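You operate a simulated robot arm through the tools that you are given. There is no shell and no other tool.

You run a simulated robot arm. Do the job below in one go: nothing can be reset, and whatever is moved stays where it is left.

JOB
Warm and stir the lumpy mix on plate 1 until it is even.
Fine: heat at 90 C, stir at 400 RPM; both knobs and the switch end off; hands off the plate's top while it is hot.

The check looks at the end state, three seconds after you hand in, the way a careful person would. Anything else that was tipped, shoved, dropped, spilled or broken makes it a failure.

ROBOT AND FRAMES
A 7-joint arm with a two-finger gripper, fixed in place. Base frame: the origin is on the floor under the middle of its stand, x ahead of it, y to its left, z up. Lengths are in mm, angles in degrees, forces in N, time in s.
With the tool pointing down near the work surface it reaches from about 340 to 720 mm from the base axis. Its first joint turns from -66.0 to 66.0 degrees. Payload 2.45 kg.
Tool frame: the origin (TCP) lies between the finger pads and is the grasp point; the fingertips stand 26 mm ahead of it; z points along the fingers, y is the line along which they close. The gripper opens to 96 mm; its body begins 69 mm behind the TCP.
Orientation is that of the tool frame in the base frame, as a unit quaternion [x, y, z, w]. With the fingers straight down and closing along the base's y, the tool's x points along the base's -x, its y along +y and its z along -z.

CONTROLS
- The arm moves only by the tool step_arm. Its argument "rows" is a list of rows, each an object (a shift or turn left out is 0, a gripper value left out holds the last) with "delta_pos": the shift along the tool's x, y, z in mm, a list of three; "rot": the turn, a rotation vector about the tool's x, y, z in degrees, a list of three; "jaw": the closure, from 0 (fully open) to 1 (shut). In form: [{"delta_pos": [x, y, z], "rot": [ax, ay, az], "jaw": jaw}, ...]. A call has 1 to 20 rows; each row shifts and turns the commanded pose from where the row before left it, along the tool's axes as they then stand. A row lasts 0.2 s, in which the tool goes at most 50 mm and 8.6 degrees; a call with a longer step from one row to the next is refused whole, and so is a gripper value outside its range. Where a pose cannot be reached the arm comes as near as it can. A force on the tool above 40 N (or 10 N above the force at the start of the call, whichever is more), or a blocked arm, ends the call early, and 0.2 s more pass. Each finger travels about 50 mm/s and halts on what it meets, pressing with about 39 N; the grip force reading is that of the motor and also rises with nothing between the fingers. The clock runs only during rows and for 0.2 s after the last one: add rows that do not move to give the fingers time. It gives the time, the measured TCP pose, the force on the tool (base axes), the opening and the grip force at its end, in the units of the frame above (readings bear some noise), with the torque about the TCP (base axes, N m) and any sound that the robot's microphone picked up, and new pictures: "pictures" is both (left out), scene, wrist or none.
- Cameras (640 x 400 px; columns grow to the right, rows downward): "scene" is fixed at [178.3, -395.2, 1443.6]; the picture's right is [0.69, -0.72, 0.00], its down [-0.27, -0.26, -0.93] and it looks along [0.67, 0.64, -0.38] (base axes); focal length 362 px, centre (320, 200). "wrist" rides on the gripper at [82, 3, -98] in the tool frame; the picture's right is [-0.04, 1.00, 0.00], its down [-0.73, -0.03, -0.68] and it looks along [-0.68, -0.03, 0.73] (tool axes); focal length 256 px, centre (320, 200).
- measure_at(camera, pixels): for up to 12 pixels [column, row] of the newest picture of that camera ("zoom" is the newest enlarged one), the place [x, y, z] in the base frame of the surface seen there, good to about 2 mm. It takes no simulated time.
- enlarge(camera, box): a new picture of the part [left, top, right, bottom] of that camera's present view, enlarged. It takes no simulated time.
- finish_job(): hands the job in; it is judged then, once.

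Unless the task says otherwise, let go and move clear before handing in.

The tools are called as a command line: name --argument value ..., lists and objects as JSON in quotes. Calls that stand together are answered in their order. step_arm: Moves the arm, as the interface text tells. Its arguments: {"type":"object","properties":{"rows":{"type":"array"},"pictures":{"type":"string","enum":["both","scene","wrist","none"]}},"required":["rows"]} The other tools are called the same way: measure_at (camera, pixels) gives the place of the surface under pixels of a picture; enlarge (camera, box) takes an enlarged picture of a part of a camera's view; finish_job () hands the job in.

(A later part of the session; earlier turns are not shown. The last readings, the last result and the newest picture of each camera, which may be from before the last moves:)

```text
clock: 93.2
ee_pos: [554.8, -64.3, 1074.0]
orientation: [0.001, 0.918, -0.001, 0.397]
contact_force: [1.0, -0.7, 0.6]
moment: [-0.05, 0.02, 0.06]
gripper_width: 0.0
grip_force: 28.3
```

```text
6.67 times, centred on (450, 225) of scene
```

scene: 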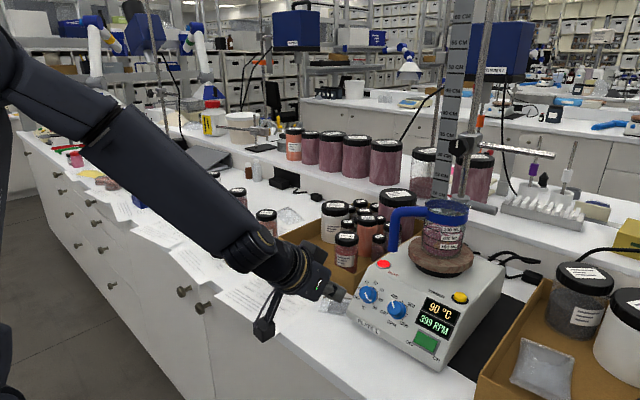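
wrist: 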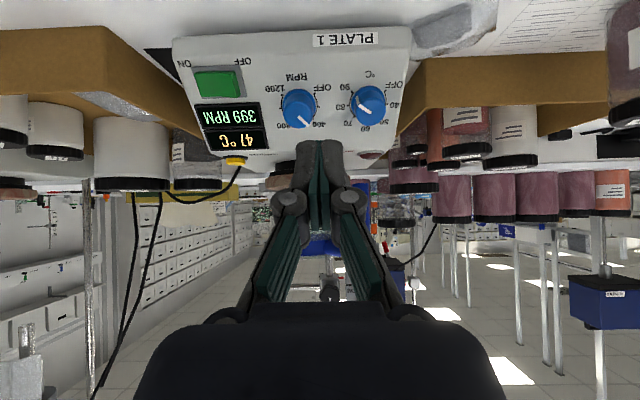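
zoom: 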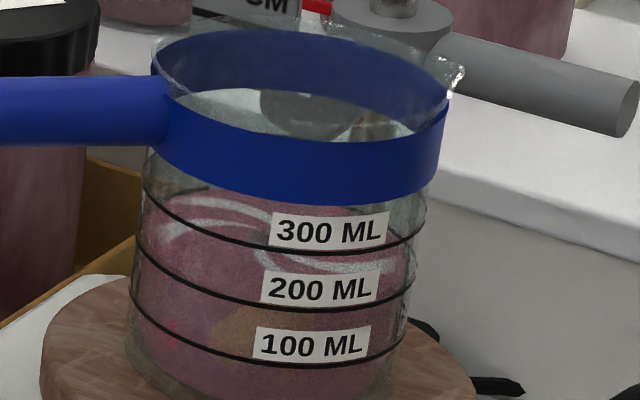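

The mix looks even pink with only swirl highlights turning on its surface. To be sure, I'll raise the arm well clear, tip the tool down, and look into the mug from above with the wrist camera.

step_arm --rows '[{"delta_pos": [-29.2, 0, -27.4], "jaw": 0}, {"delta_pos": [-29.2, 0, -27.4]}, {"delta_pos": [-29.2, 0, -27.4]}, {"delta_pos": [-29.2, 0, -27.4]}, {"delta_pos": [-29.2, 0, -27.4]}, {"delta_pos": [-29.2, 0, -27.4]}, {"delta_pos": [-29.2, 0, -27.4]}, {"rot": [0, 7.8, 0]}, {"rot": [0, 7.8, 0]}, {"rot": [0, 7.8, 0]}, {"rot": [0, 7.8, 0]}, {"rot": [0, 7.8, 0]}, {"rot": [0, 7.8, 0]}, {}]'

enlarge --camera "scene" --box '[425, 195, 475, 255]'

```text
clock: 96.2
ee_pos: [533.1, -63.1, 1340.9]
orientation: [0.0, 1.0, -0.001, 0.001]
contact_force: [0.7, -0.5, -1.2]
moment: [0.02, -0.01, -0.04]
gripper_width: 96.1
grip_force: 0.1
out of reach, approached as far as the arm can: row 13
```

scene: 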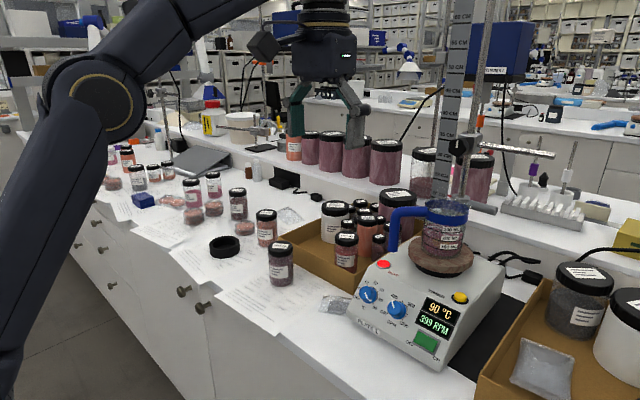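
wrist: 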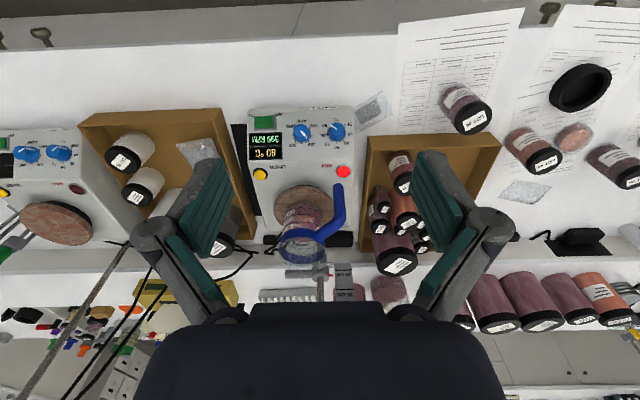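

```text
6.67 times, centred on (450, 225) of scene
```

zoom: 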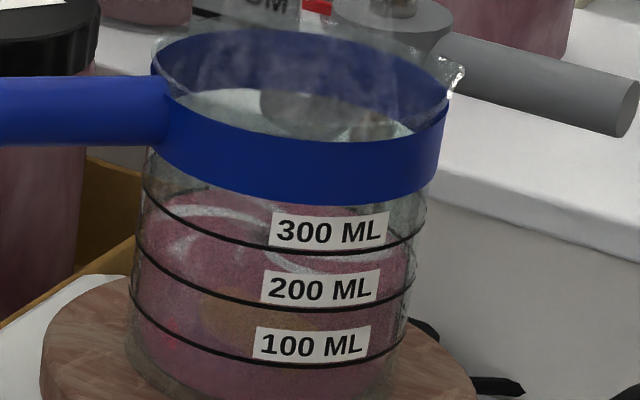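

A little steam is visible over the mug now. I'll look into the mug from above with the wrist camera.

enlarge --camera "wrist" --box '[260, 170, 350, 275]'

enlarge --camera "wrist" --box '[275, 215, 325, 270]'

```text
3.81 times, centred on (305, 222) of wrist
```

zoom: 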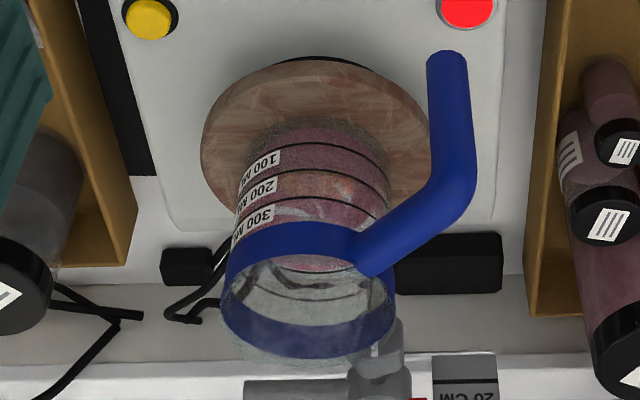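

```text
7.27 times, centred on (300, 242) of wrist
```

zoom: 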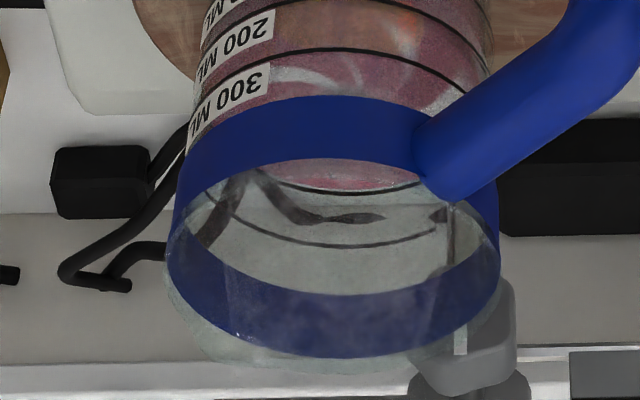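

From above the contents look uniformly pink with only streaky highlights. I'll stir about 4 s more and compare to see whether it is still changing.

step_arm --rows '[{}, {}, {}, {}, {}, {}, {}, {}, {}, {}, {}, {}, {}, {}, {}, {}, {}, {}, {}, {}]'

enlarge --camera "scene" --box '[425, 195, 475, 255]'

enlarge --camera "wrist" --box '[275, 190, 335, 245]'

```text
clock: 100.4
ee_pos: [532.6, -61.9, 1341.3]
orientation: [0.0, 1.0, 0.0, 0.0]
contact_force: [0.6, -0.1, -0.7]
moment: [-0.03, 0.03, -0.01]
gripper_width: 96.0
grip_force: 0.0
```

scene: 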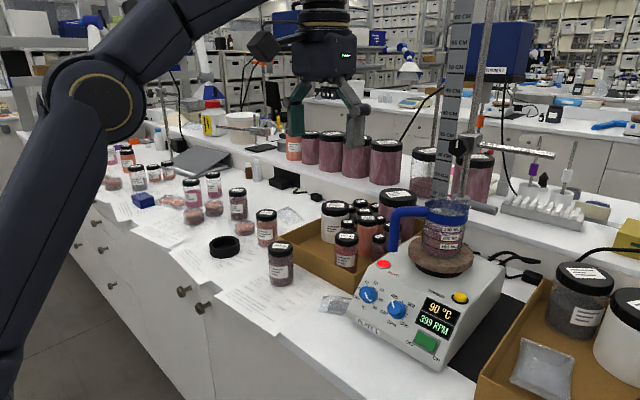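
wrist: 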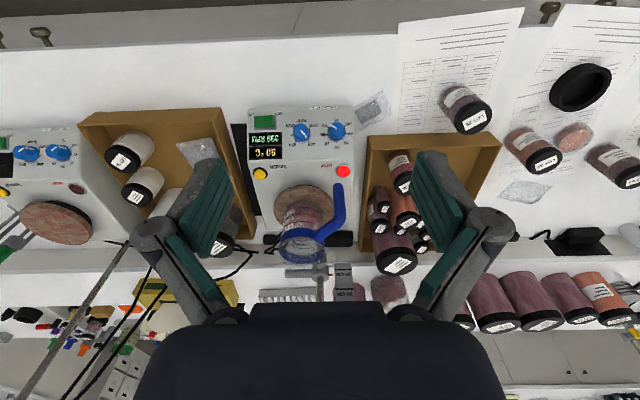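

```text
6.67 times, centred on (450, 225) of scene
```

zoom: 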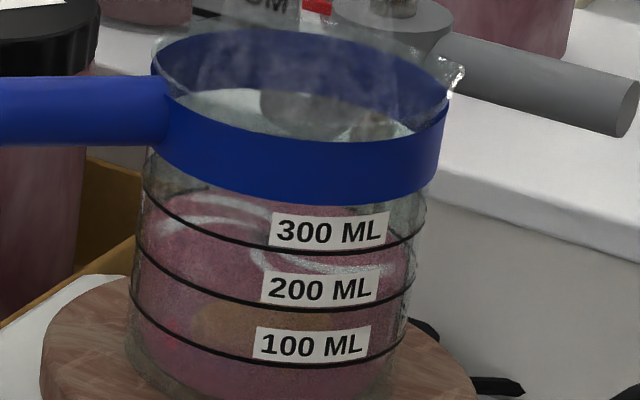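

```text
7.27 times, centred on (305, 218) of wrist
```

zoom: 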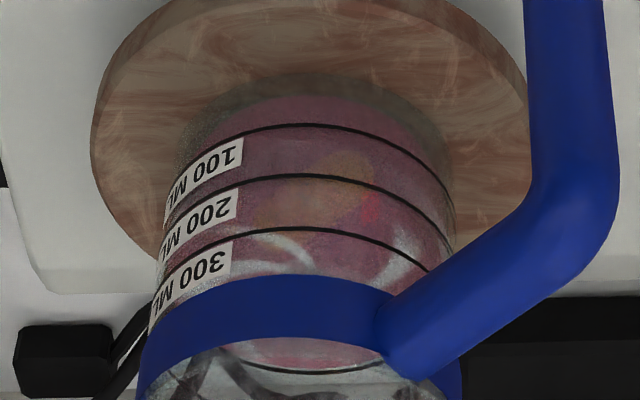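

No lumps remain and the look is unchanged over the last 10 s (the ochre and red patches are fixed reflections of the tray and HOT lamp). I'll go back down, fingers closed, to a standoff in front of the rocker's raised OFF end (y≈-164) to switch off.

step_arm --rows '[{"rot": [0, -7.8, 0], "jaw": 1}, {"rot": [0, -7.8, 0]}, {"rot": [0, -7.8, 0]}, {"rot": [0, -7.8, 0]}, {"rot": [0, -7.8, 0]}, {"rot": [0, -7.8, 0]}, {"delta_pos": [22.4, -12.75, 34.8]}, {"delta_pos": [22.4, -12.75, 34.8]}, {"delta_pos": [22.4, -12.75, 34.8]}, {"delta_pos": [22.4, -12.75, 34.8]}, {"delta_pos": [22.4, -12.75, 34.8]}, {"delta_pos": [22.4, -12.75, 34.8]}, {"delta_pos": [22.4, -12.75, 34.8]}, {}, {}]'

enlarge --camera "scene" --box '[375, 190, 495, 350]'

```text
clock: 103.6
ee_pos: [603.4, -151.9, 1061.9]
orientation: [0.0, 0.918, 0.0, 0.397]
contact_force: [-0.1, 0.4, 1.2]
moment: [0.01, 0.02, -0.01]
gripper_width: 0.0
grip_force: 29.2
```

scene: 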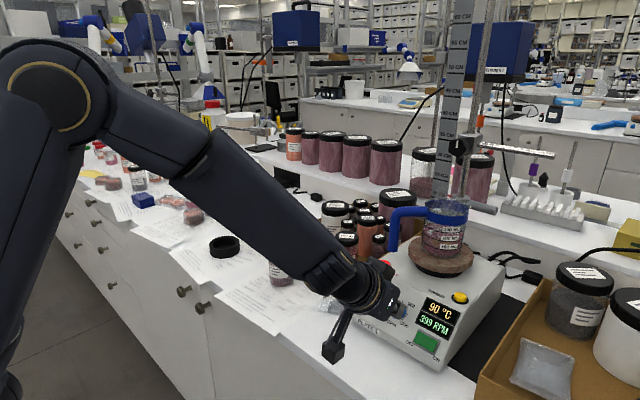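
wrist: 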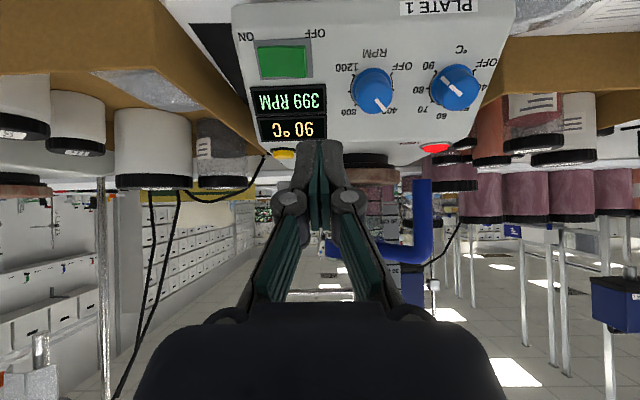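

```text
2.50 times, centred on (435, 270) of scene
```

zoom: 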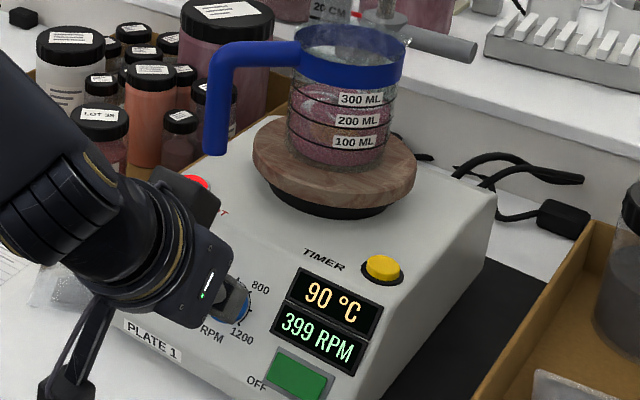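

TCP is 137 mm off the panel. I'll shift to the switch row (u≈-24.5, y≈-164) and advance until the tips hover above the OFF end.

step_arm --rows '[{"delta_pos": [12, -6, 15]}, {"delta_pos": [12, -6, 15]}, {"delta_pos": [0, 0, 20]}, {"delta_pos": [0, 0, 20]}, {"delta_pos": [0, 0, 19]}, {}, {}]'

enlarge --camera "wrist" --box '[240, 60, 400, 200]'

```text
clock: 105.2
ee_pos: [650.2, -164.7, 982.2]
orientation: [0.0, 0.918, 0.0, 0.397]
contact_force: [0.1, 0.3, 0.3]
moment: [0.03, 0.01, 0.01]
gripper_width: 0.0
grip_force: 28.6
```

scene: 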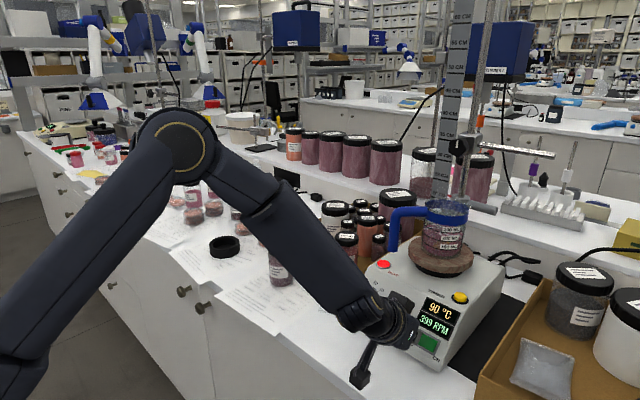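
wrist: 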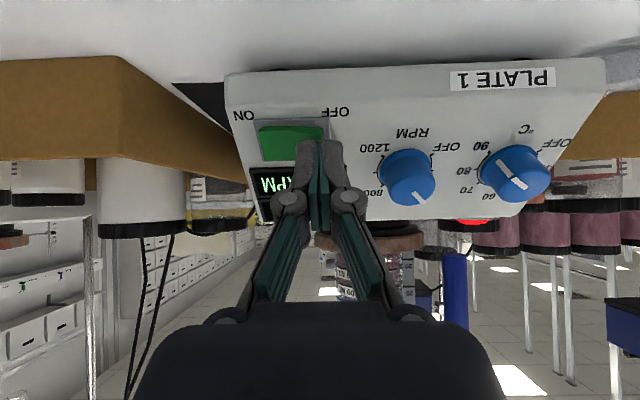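

```text
2.86 times, centred on (320, 130) of wrist
```

zoom: 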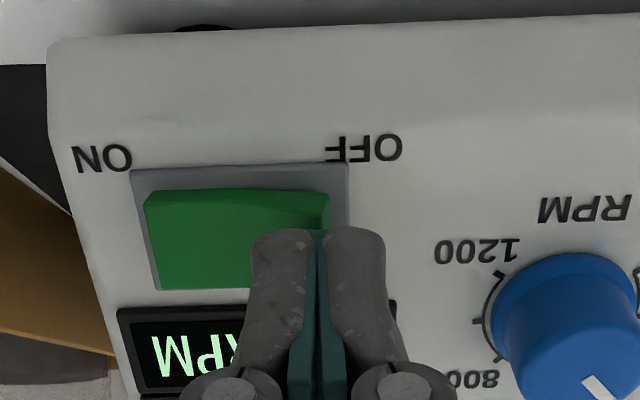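

The tips sit over the rocker's raised OFF end (zoom (320, 230)). I'll press in small steps as before, then back off.

step_arm --rows '[{"delta_pos": [-1, -2, 3]}, {"delta_pos": [0, 0, 2]}, {"delta_pos": [0, 0, 2]}, {"delta_pos": [0, 0, 1.5]}, {"delta_pos": [0, 0, 1.5]}, {"delta_pos": [0, 0, 1.5]}, {"delta_pos": [0, 0, 1.5]}, {}]'

enlarge --camera "wrist" --box '[240, 60, 400, 200]'

```text
clock: 107.0
ee_pos: [661.6, -165.7, 974.9]
orientation: [0.001, 0.918, -0.001, 0.398]
contact_force: [0.6, -0.3, 0.4]
moment: [0.02, 0.06, 0.02]
gripper_width: 0.1
grip_force: 28.6
```

scene: 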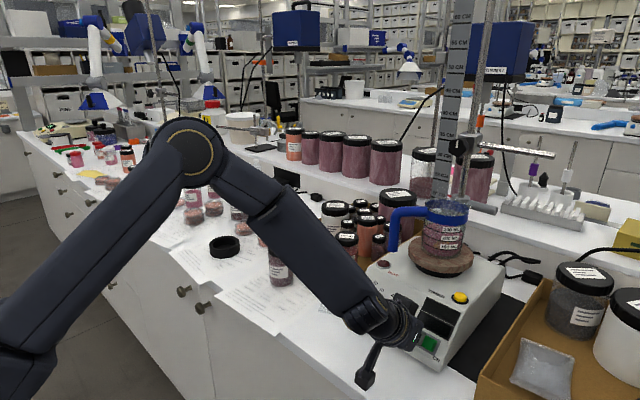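
wrist: 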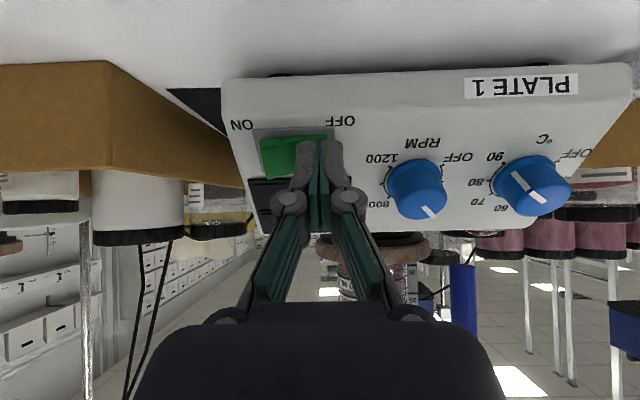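

```text
2.86 times, centred on (320, 130) of wrist
```

zoom: 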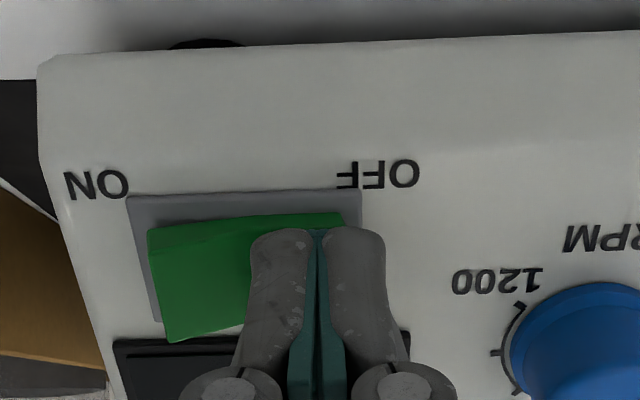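

The rocker is back at OFF and the displays and lamp are dark. I'll back off, move to the RPM knob's axis (y≈-106, u≈0), yaw +42° and open to 48 mm.

step_arm --rows '[{"delta_pos": [0, 0, -10]}, {"delta_pos": [0, 0, -20]}, {"delta_pos": [0, 0, -25]}, {"delta_pos": [-8, 20, 0], "jaw": 0.5}, {"delta_pos": [-8, 20, 0]}, {"delta_pos": [-8.5, 19.8, 0]}, {"rot": [0, 0, 7]}, {"rot": [0, 0, 7]}, {"rot": [0, 0, 7]}, {"rot": [0, 0, 7]}, {"rot": [0, 0, 7]}, {"rot": [0, 0, 7]}, {}, {}]'

enlarge --camera "scene" --box '[415, 190, 485, 260]'

enlarge --camera "wrist" --box '[220, 40, 420, 200]'

```text
clock: 110.0
ee_pos: [638.4, -105.4, 1029.1]
orientation: [0.33, 0.857, 0.142, 0.371]
contact_force: [0.7, 0.3, 0.0]
moment: [-0.04, -0.01, 0.02]
gripper_width: 48.1
grip_force: 0.1
```

scene: 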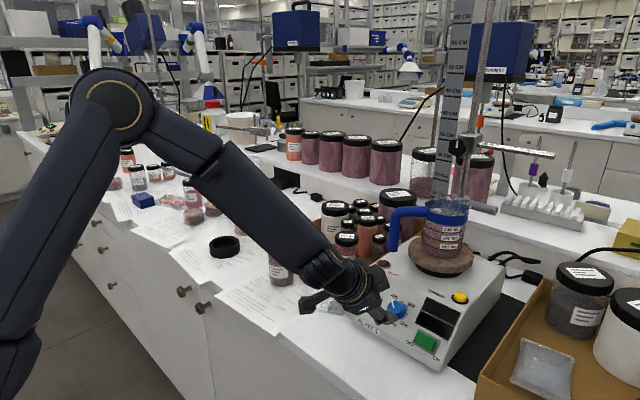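
wrist: 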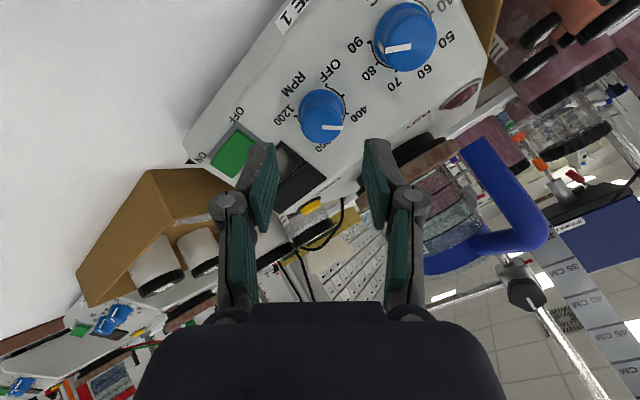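

```text
5.71 times, centred on (450, 225) of scene
```

zoom: 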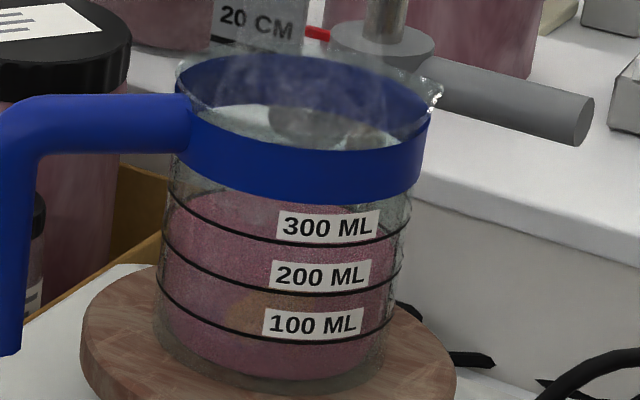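

```text
2.50 times, centred on (320, 120) of wrist
```

zoom: 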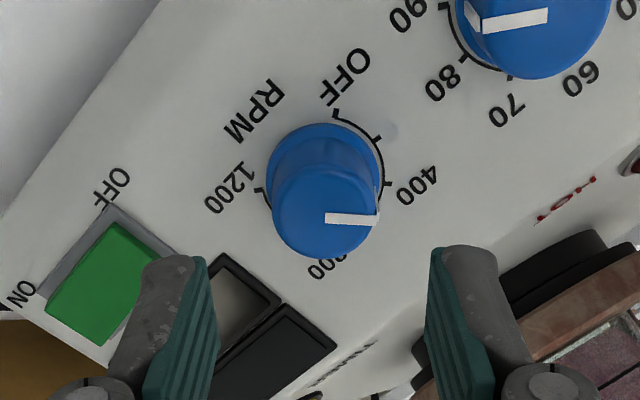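

The mix is now still and smooth pink. The RPM knob is within about 1 mm of center, so I'll nudge, advance 59 mm, grip, and turn 83° counterclockwise to OFF.

step_arm --rows '[{"delta_pos": [-0.8, 0.6, 15]}, {"delta_pos": [0, 0, 15]}, {"delta_pos": [0, 0, 15]}, {"delta_pos": [0, 0, 14]}, {}, {"jaw": 1}, {}, {}, {}]' --pictures "wrist"

enlarge --camera "wrist" --box '[220, 60, 420, 220]'

```text
clock: 112.0
ee_pos: [681.4, -104.7, 989.2]
orientation: [0.329, 0.857, 0.143, 0.371]
contact_force: [1.8, 0.2, -0.4]
moment: [-0.04, -0.08, -0.01]
gripper_width: 29.4
grip_force: 44.8
```

wrist: 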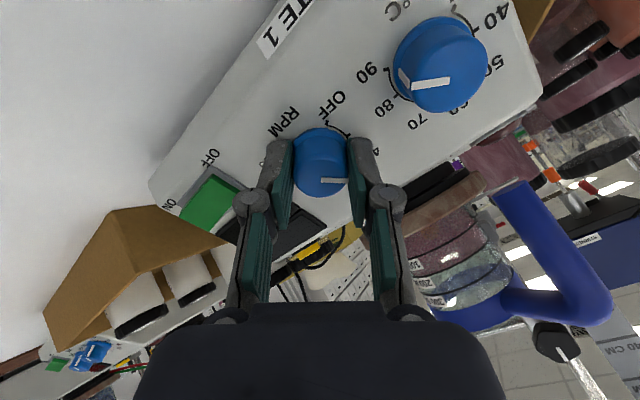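

```text
2.50 times, centred on (320, 140) of wrist
```

zoom: 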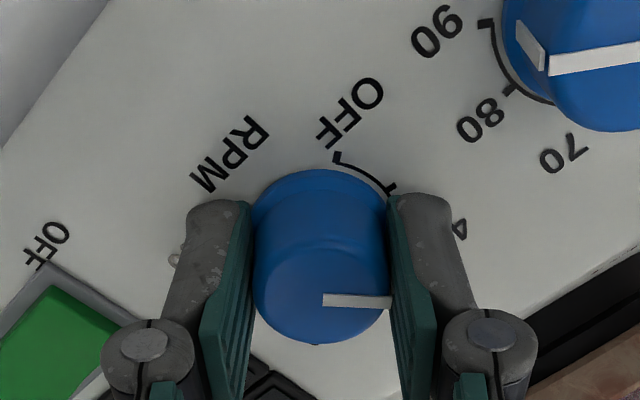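

Grip is centered with low side force. Turning 83.5° counterclockwise to OFF.

step_arm --rows '[{"rot": [0, 0, -8.35]}, {"rot": [0, 0, -8.35]}, {"rot": [0, 0, -8.35]}, {"rot": [0, 0, -8.35]}, {"rot": [0, 0, -8.35]}, {"rot": [0, 0, -8.35]}, {"rot": [0, 0, -8.35]}, {"rot": [0, 0, -8.35]}, {"rot": [0, 0, -8.35]}, {"rot": [0, 0, -8.35]}, {}, {}]' --pictures "wrist"

enlarge --camera "wrist" --box '[220, 60, 420, 220]'

```text
clock: 114.6
ee_pos: [681.7, -105.4, 989.3]
orientation: [-0.326, 0.858, -0.142, 0.371]
contact_force: [1.3, -1.3, -1.2]
moment: [0.39, -0.43, 0.41]
gripper_width: 29.3
grip_force: 44.9
```

wrist: 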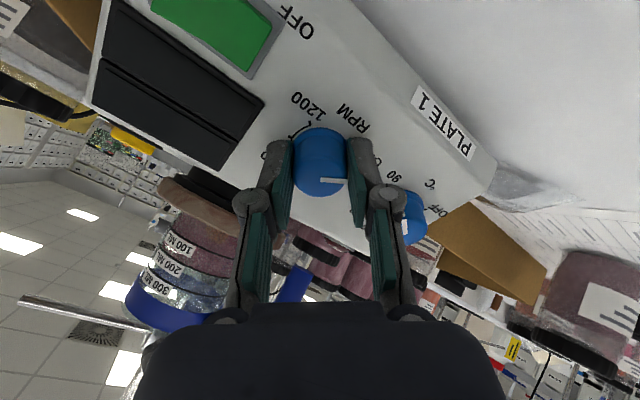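

```text
2.50 times, centred on (320, 140) of wrist
```

zoom: 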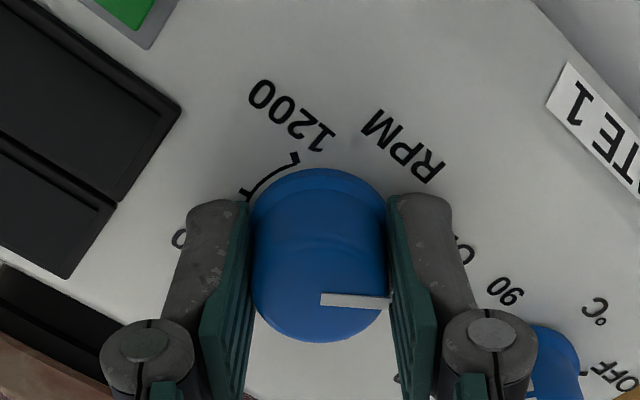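

The pointer computes to about 125°, which is the OFF mark. I'll add 1.5° to seat it fully, release, and back off.

step_arm --rows '[{"rot": [0, 0, -1.5]}, {}, {"jaw": 0.5}, {}, {}, {"delta_pos": [0, 0, -15]}, {"delta_pos": [0, 0, -15]}, {"delta_pos": [0, 0, -15]}, {"delta_pos": [0, 0, -15]}, {"rot": [0, 0, 8]}, {"rot": [0, 0, 8]}, {"rot": [0, 0, 8]}, {"rot": [0, 0, 8]}, {"rot": [0, 0, 8]}, {"rot": [0, 0, 3.0]}, {"delta_pos": [0, 20, -10]}, {"delta_pos": [0, 25, -10]}, {"delta_pos": [0, 25, -10]}, {}]'

enlarge --camera "scene" --box '[345, 270, 425, 330]'

enlarge --camera "wrist" --box '[200, 20, 380, 140]'

```text
clock: 118.6
ee_pos: [615.3, -36.4, 1050.5]
orientation: [0.0, 0.918, 0.0, 0.397]
contact_force: [0.3, -0.5, 0.3]
moment: [0.03, -0.02, 0.02]
gripper_width: 47.7
grip_force: 0.1
```

scene: 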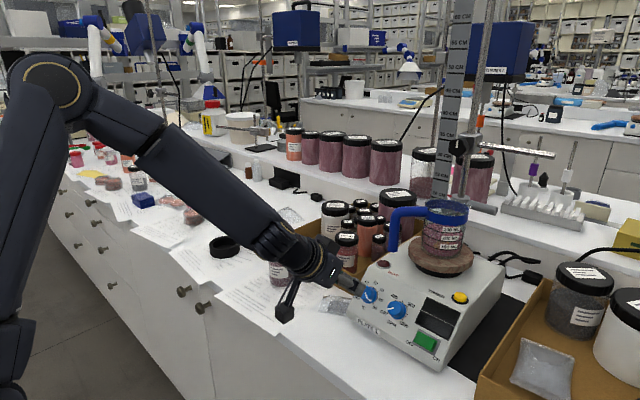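
wrist: 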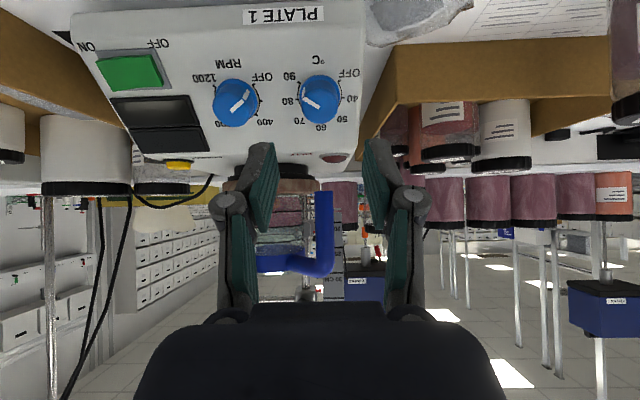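

```text
6.67 times, centred on (385, 300) of scene
```

zoom: 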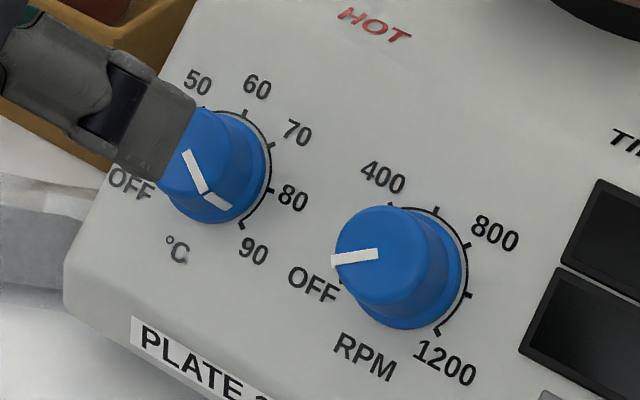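

```text
3.33 times, centred on (290, 80) of wrist
```

zoom: 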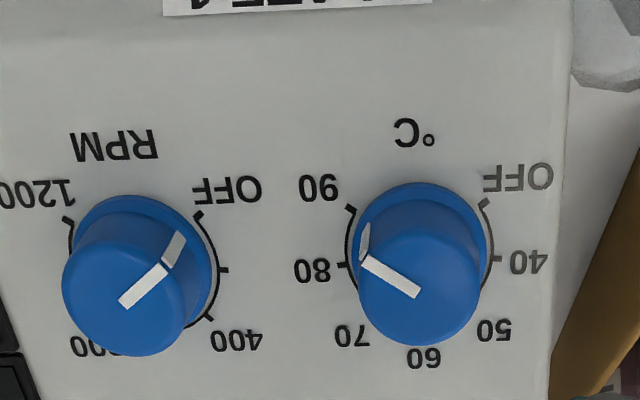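

RPM pointer is back on OFF. Now the C knob: I'll center, advance to 60 mm, and yaw +62.5° for the first of two 125° counterclockwise strokes.

step_arm --rows '[{"delta_pos": [-0.4, 0.5, 20]}, {"delta_pos": [0, 0, 20]}, {"delta_pos": [0, 0, 20]}, {"rot": [0, 0, 7.8]}, {"rot": [0, 0, 7.8]}, {"rot": [0, 0, 7.8]}, {"rot": [0, 0, 7.8]}, {"rot": [0, 0, 7.8]}, {"rot": [0, 0, 7.8]}, {"rot": [0, 0, 7.8]}, {"rot": [0, 0, 7.9]}, {}, {}]' --pictures "wrist"

enlarge --camera "wrist" --box '[220, 60, 420, 220]'

```text
clock: 121.4
ee_pos: [659.1, -35.4, 1012.0]
orientation: [0.476, 0.784, 0.206, 0.34]
contact_force: [-0.6, -0.9, 0.0]
moment: [0.0, 0.01, 0.01]
gripper_width: 47.9
grip_force: 0.1
```

wrist: 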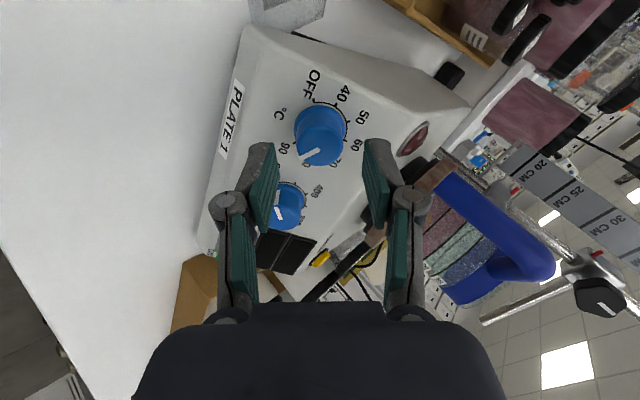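

```text
2.50 times, centred on (320, 140) of wrist
```

zoom: 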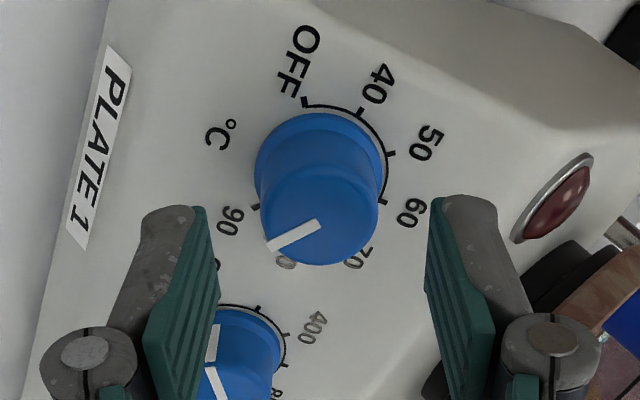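

The C knob is centered and the RPM knob is well clear of the fingers. I'll advance 31 mm and grip.

step_arm --rows '[{"delta_pos": [0, 0, 10]}, {"delta_pos": [0, 0, 10]}, {"delta_pos": [0, 0, 11]}, {}, {"jaw": 1}, {}, {}, {}]' --pictures "wrist"

enlarge --camera "wrist" --box '[220, 60, 420, 220]'

```text
clock: 123.2
ee_pos: [682.8, -36.8, 990.2]
orientation: [0.477, 0.785, 0.205, 0.339]
contact_force: [-2.5, -2.0, -4.3]
moment: [-0.09, 0.11, -0.06]
gripper_width: 29.4
grip_force: 45.1
```

wrist: 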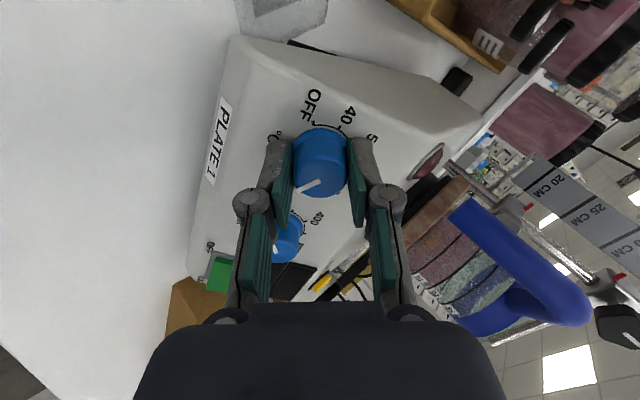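

```text
2.50 times, centred on (320, 140) of wrist
```

zoom: 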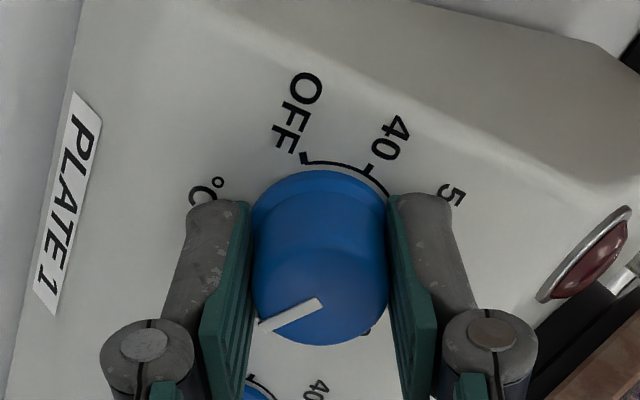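

Gripped on center. Turning 125° counterclockwise (first of two strokes).

step_arm --rows '[{"rot": [0, 0, -8.33]}, {"rot": [0, 0, -8.33]}, {"rot": [0, 0, -8.33]}, {"rot": [0, 0, -8.33]}, {"rot": [0, 0, -8.33]}, {"rot": [0, 0, -8.33]}, {"rot": [0, 0, -8.33]}, {"rot": [0, 0, -8.33]}, {"rot": [0, 0, -8.33]}, {"rot": [0, 0, -8.33]}, {"rot": [0, 0, -8.33]}, {"rot": [0, 0, -8.33]}, {"rot": [0, 0, -8.33]}, {"rot": [0, 0, -8.33]}, {"rot": [0, 0, -8.33]}, {}]' --pictures "wrist"

enlarge --camera "wrist" --box '[220, 60, 420, 220]'

```text
clock: 126.6
ee_pos: [683.4, -34.4, 988.7]
orientation: [-0.476, 0.785, -0.207, 0.339]
contact_force: [-6.5, -5.9, -6.0]
moment: [0.46, -0.12, 0.48]
gripper_width: 29.2
grip_force: 45.0
```

wrist: 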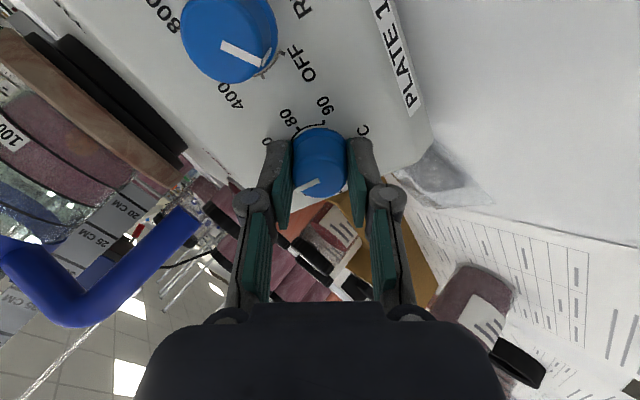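

```text
2.50 times, centred on (320, 140) of wrist
```

zoom: 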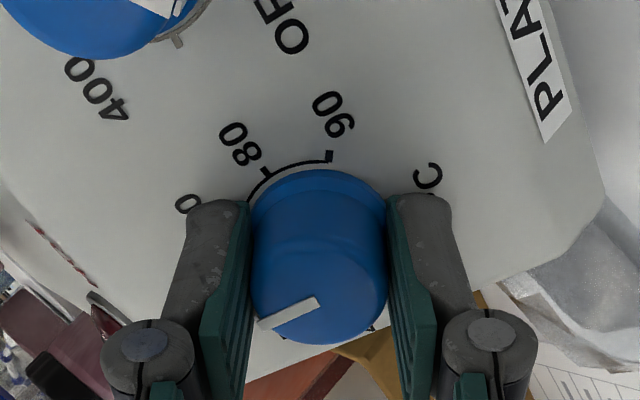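

The knob turned with the grip to about 60. I'll release, back off 30 mm, and rewind the wrist +125°.

step_arm --rows '[{"jaw": 0.5}, {}, {"delta_pos": [0, 0, -10]}, {"delta_pos": [0, 0, -10]}, {"delta_pos": [0, 0, -10]}, {"rot": [0, 0, 8.33]}, {"rot": [0, 0, 8.33]}, {"rot": [0, 0, 8.33]}, {"rot": [0, 0, 8.33]}, {"rot": [0, 0, 8.33]}, {"rot": [0, 0, 8.33]}, {"rot": [0, 0, 8.33]}, {"rot": [0, 0, 8.33]}, {"rot": [0, 0, 8.33]}, {"rot": [0, 0, 8.33]}, {"rot": [0, 0, 8.33]}, {"rot": [0, 0, 8.33]}, {"rot": [0, 0, 8.33]}, {"rot": [0, 0, 8.33]}, {"rot": [0, 0, 8.33]}]' --pictures "wrist"

enlarge --camera "wrist" --box '[220, 60, 420, 220]'

```text
clock: 130.8
ee_pos: [661.4, -35.1, 1009.1]
orientation: [0.477, 0.784, 0.206, 0.34]
contact_force: [-0.1, -1.4, -0.8]
moment: [-0.01, -0.01, 0.01]
gripper_width: 47.8
grip_force: 0.0
```

wrist: 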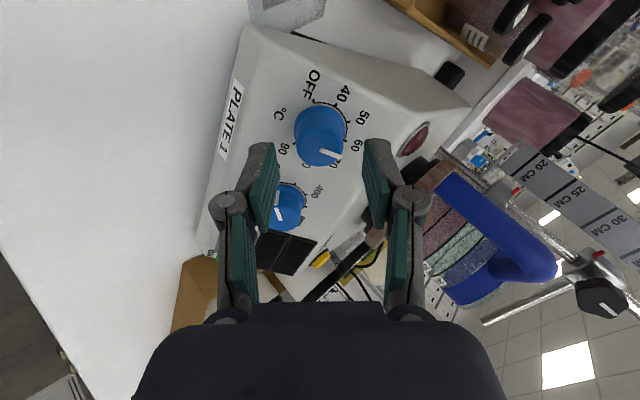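

```text
2.50 times, centred on (320, 140) of wrist
```

zoom: 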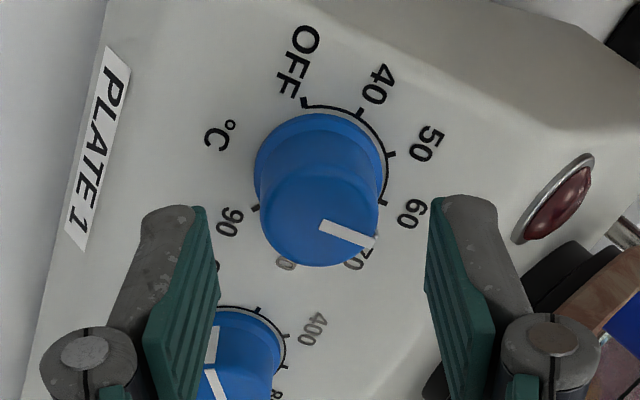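

The pointer is at the 60 mark, as expected after one stroke. I'll advance 28 mm, grip, then do the second 125° stroke.

step_arm --rows '[{"delta_pos": [0, 0, 9]}, {"delta_pos": [0, 0, 9]}, {"delta_pos": [0, 0, 9]}, {}, {"jaw": 1}, {}, {}, {}]' --pictures "none"

step_arm --rows '[{"rot": [0, 0, -8.33]}, {"rot": [0, 0, -8.33]}, {"rot": [0, 0, -8.33]}, {"rot": [0, 0, -8.33]}, {"rot": [0, 0, -8.33]}, {"rot": [0, 0, -8.33]}, {"rot": [0, 0, -8.33]}, {"rot": [0, 0, -8.33]}, {"rot": [0, 0, -8.33]}, {"rot": [0, 0, -8.33]}, {"rot": [0, 0, -8.33]}, {"rot": [0, 0, -8.33]}, {"rot": [0, 0, -8.33]}, {"rot": [0, 0, -8.33]}, {"rot": [0, 0, -8.33]}, {}]' --pictures "wrist"

enlarge --camera "wrist" --box '[220, 60, 420, 220]'

```text
clock: 132.6
ee_pos: [681.3, -35.3, 990.7]
orientation: [0.476, 0.785, 0.206, 0.339]
contact_force: [0.4, -0.9, -2.9]
moment: [0.0, 0.06, 0.0]
gripper_width: 29.5
grip_force: 45.0
```

```text
clock: 136.0
ee_pos: [680.6, -35.4, 990.4]
orientation: [-0.477, 0.785, -0.207, 0.338]
contact_force: [-7.9, -8.2, -10.4]
moment: [0.24, 0.14, 0.28]
gripper_width: 29.6
grip_force: 45.3
```

wrist: 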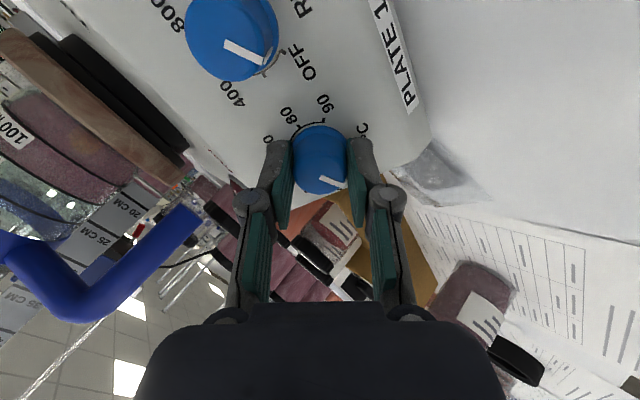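

```text
2.50 times, centred on (320, 140) of wrist
```

zoom: 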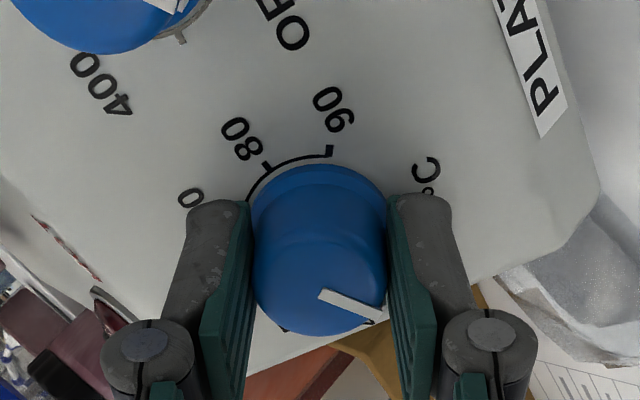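

The pointer computes to about 123.5°, just short of OFF, with about 15 N of side load. I'll add 2° and shift about 1.5 mm along the load to relax it before releasing.

step_arm --rows '[{"rot": [0, 0, -2]}, {"delta_pos": [0.7, 0.4, 0]}, {"delta_pos": [0.6, 0.4, 0]}, {}, {}]' --pictures "wrist"

enlarge --camera "wrist" --box '[220, 60, 420, 220]'

```text
clock: 137.2
ee_pos: [680.5, -36.4, 989.6]
orientation: [-0.49, 0.776, -0.211, 0.337]
contact_force: [4.0, -1.0, -3.2]
moment: [-0.43, 0.21, -0.45]
gripper_width: 29.2
grip_force: 44.6
```

wrist: 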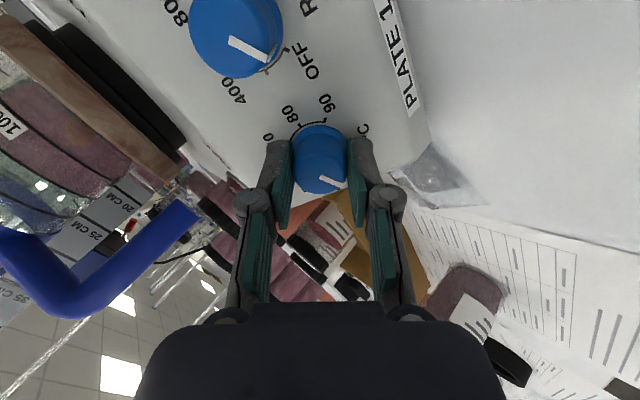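

```text
2.50 times, centred on (320, 140) of wrist
```

zoom: 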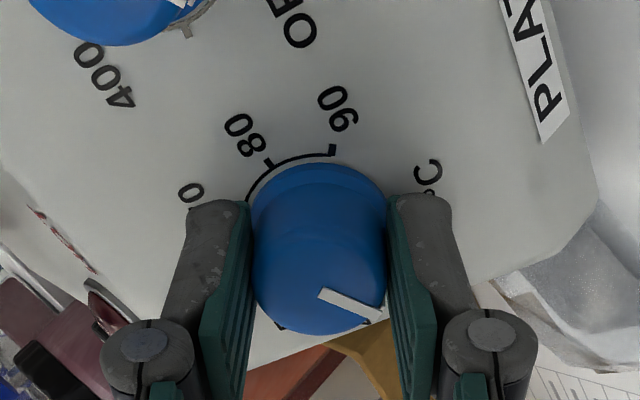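

The side load is down to about 5 N and the pointer computes to 125.4°, on OFF. Releasing and backing off to verify.

step_arm --rows '[{"jaw": 0.5}, {}, {}, {"delta_pos": [0, 0, -15]}, {"delta_pos": [0, 0, -15]}, {"delta_pos": [0, 0, -15]}, {"delta_pos": [0, 0, -15]}, {"rot": [0, 0, 8]}, {"rot": [0, 0, 8]}, {"rot": [0, 0, 8]}, {"rot": [0, 0, 8]}, {"rot": [0, 0, 8]}, {"rot": [0, 0, 8]}, {"rot": [0, 0, 8]}, {"rot": [0, 0, 8.5]}, {"delta_pos": [0, 0, -35]}, {"delta_pos": [0, 0, -35]}, {"delta_pos": [-25, 0, -35]}, {"delta_pos": [-25, 0, -35]}, {}]'

enlarge --camera "scene" --box '[340, 260, 460, 380]'

enlarge --camera "scene" --box '[345, 270, 425, 330]'

```text
clock: 141.4
ee_pos: [567.5, -38.2, 1165.6]
orientation: [0.001, 0.918, 0.0, 0.397]
contact_force: [0.2, 0.4, -0.1]
moment: [0.02, 0.0, 0.0]
gripper_width: 47.9
grip_force: 0.2
```

scene: 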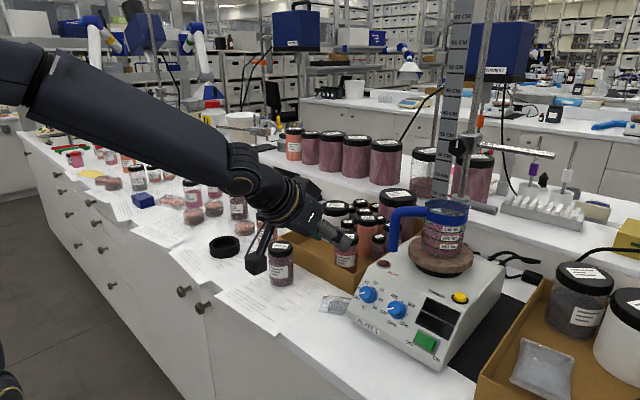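
wrist: 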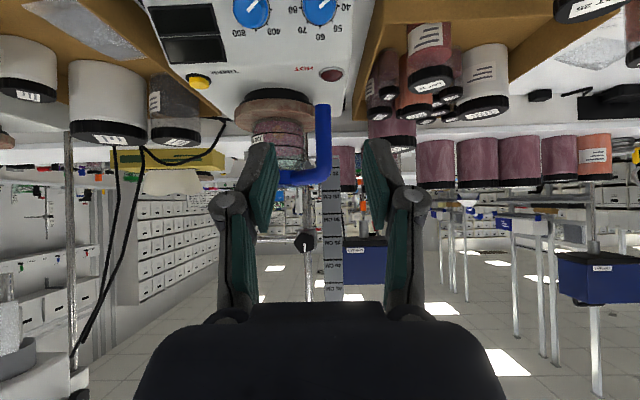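

```text
3.33 times, centred on (400, 320) of scene
```

zoom: 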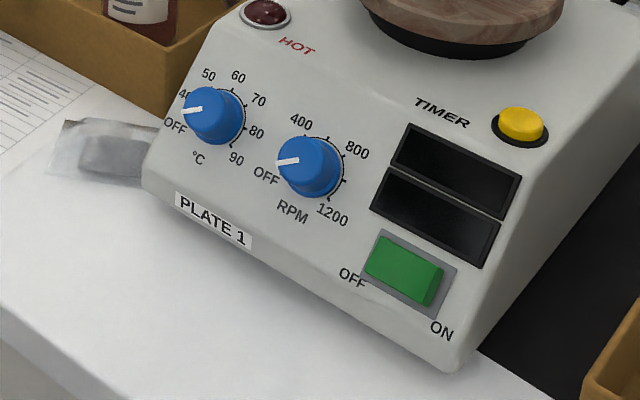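

```text
6.67 times, centred on (385, 300) of scene
```

zoom: 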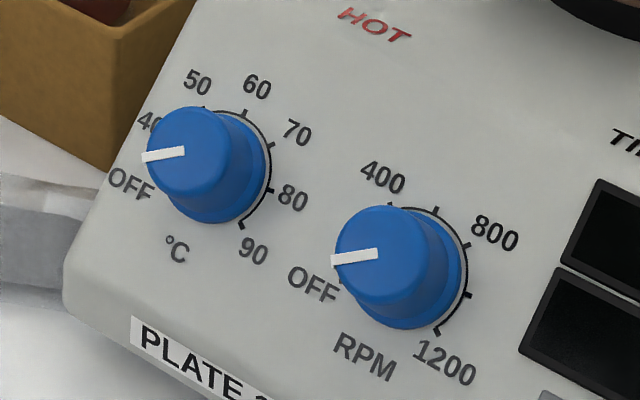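

The 3.3× scene zoom looks just like the starting view: both pointers at OFF, rocker at OFF, displays dark. To confirm precisely, I'll return to the same overhead pose I used at the start and compare pointer pixels.

step_arm --rows '[{"rot": [0, 7.8, 0], "jaw": 0}, {"rot": [0, 7.8, 0]}, {"rot": [0, 7.8, 0]}, {"rot": [0, 7.8, 0]}, {"rot": [0, 7.8, 0]}, {"rot": [0, 7.8, 0]}, {"delta_pos": [3.6, -34, 1.5]}, {"delta_pos": [3.6, -33.9, 1.4]}, {}, {}]'

enlarge --camera "wrist" --box '[305, 152, 401, 212]'

enlarge --camera "wrist" --box '[245, 130, 405, 230]'

enlarge --camera "scene" --box '[415, 190, 485, 260]'

```text
clock: 143.6
ee_pos: [560.7, -104.9, 1161.9]
orientation: [0.0, 1.0, 0.001, 0.0]
contact_force: [0.2, 0.1, -0.1]
moment: [0.02, -0.03, 0.0]
gripper_width: 96.2
grip_force: 0.1
```

scene: 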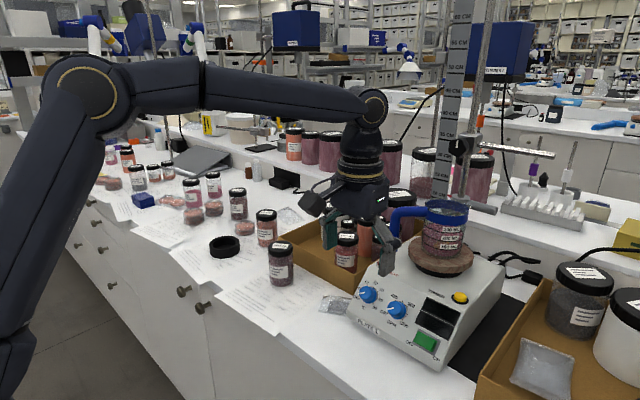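
wrist: 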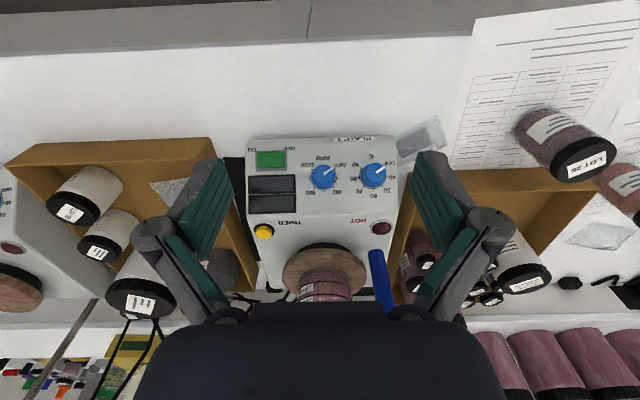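

```text
6.67 times, centred on (353, 182) of wrist
```

zoom: 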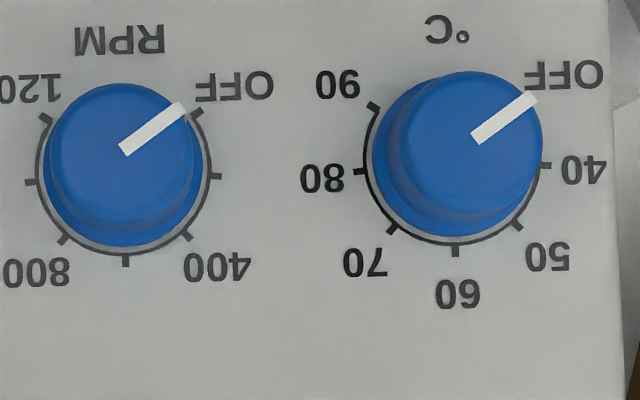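

```text
4.00 times, centred on (325, 180) of wrist
```

zoom: 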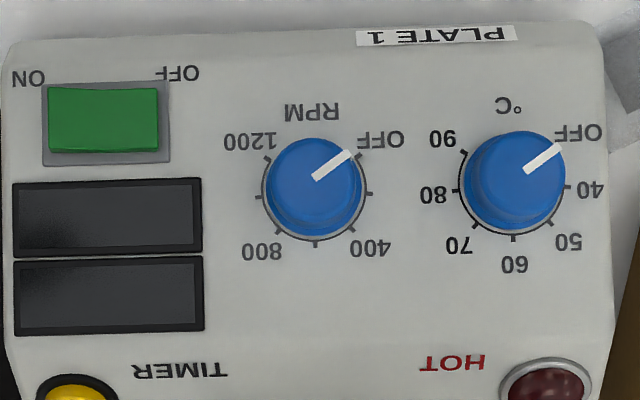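

```text
5.71 times, centred on (450, 225) of scene
```

zoom: 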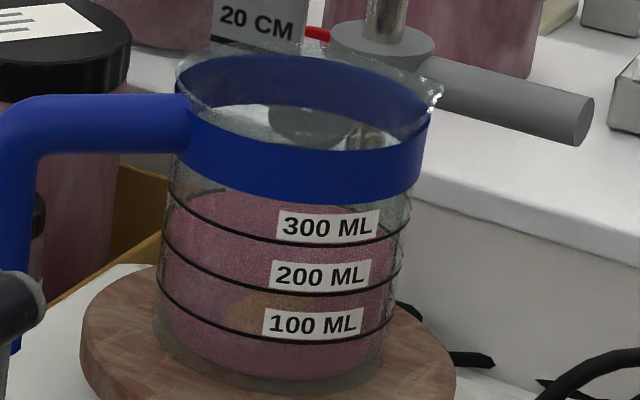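

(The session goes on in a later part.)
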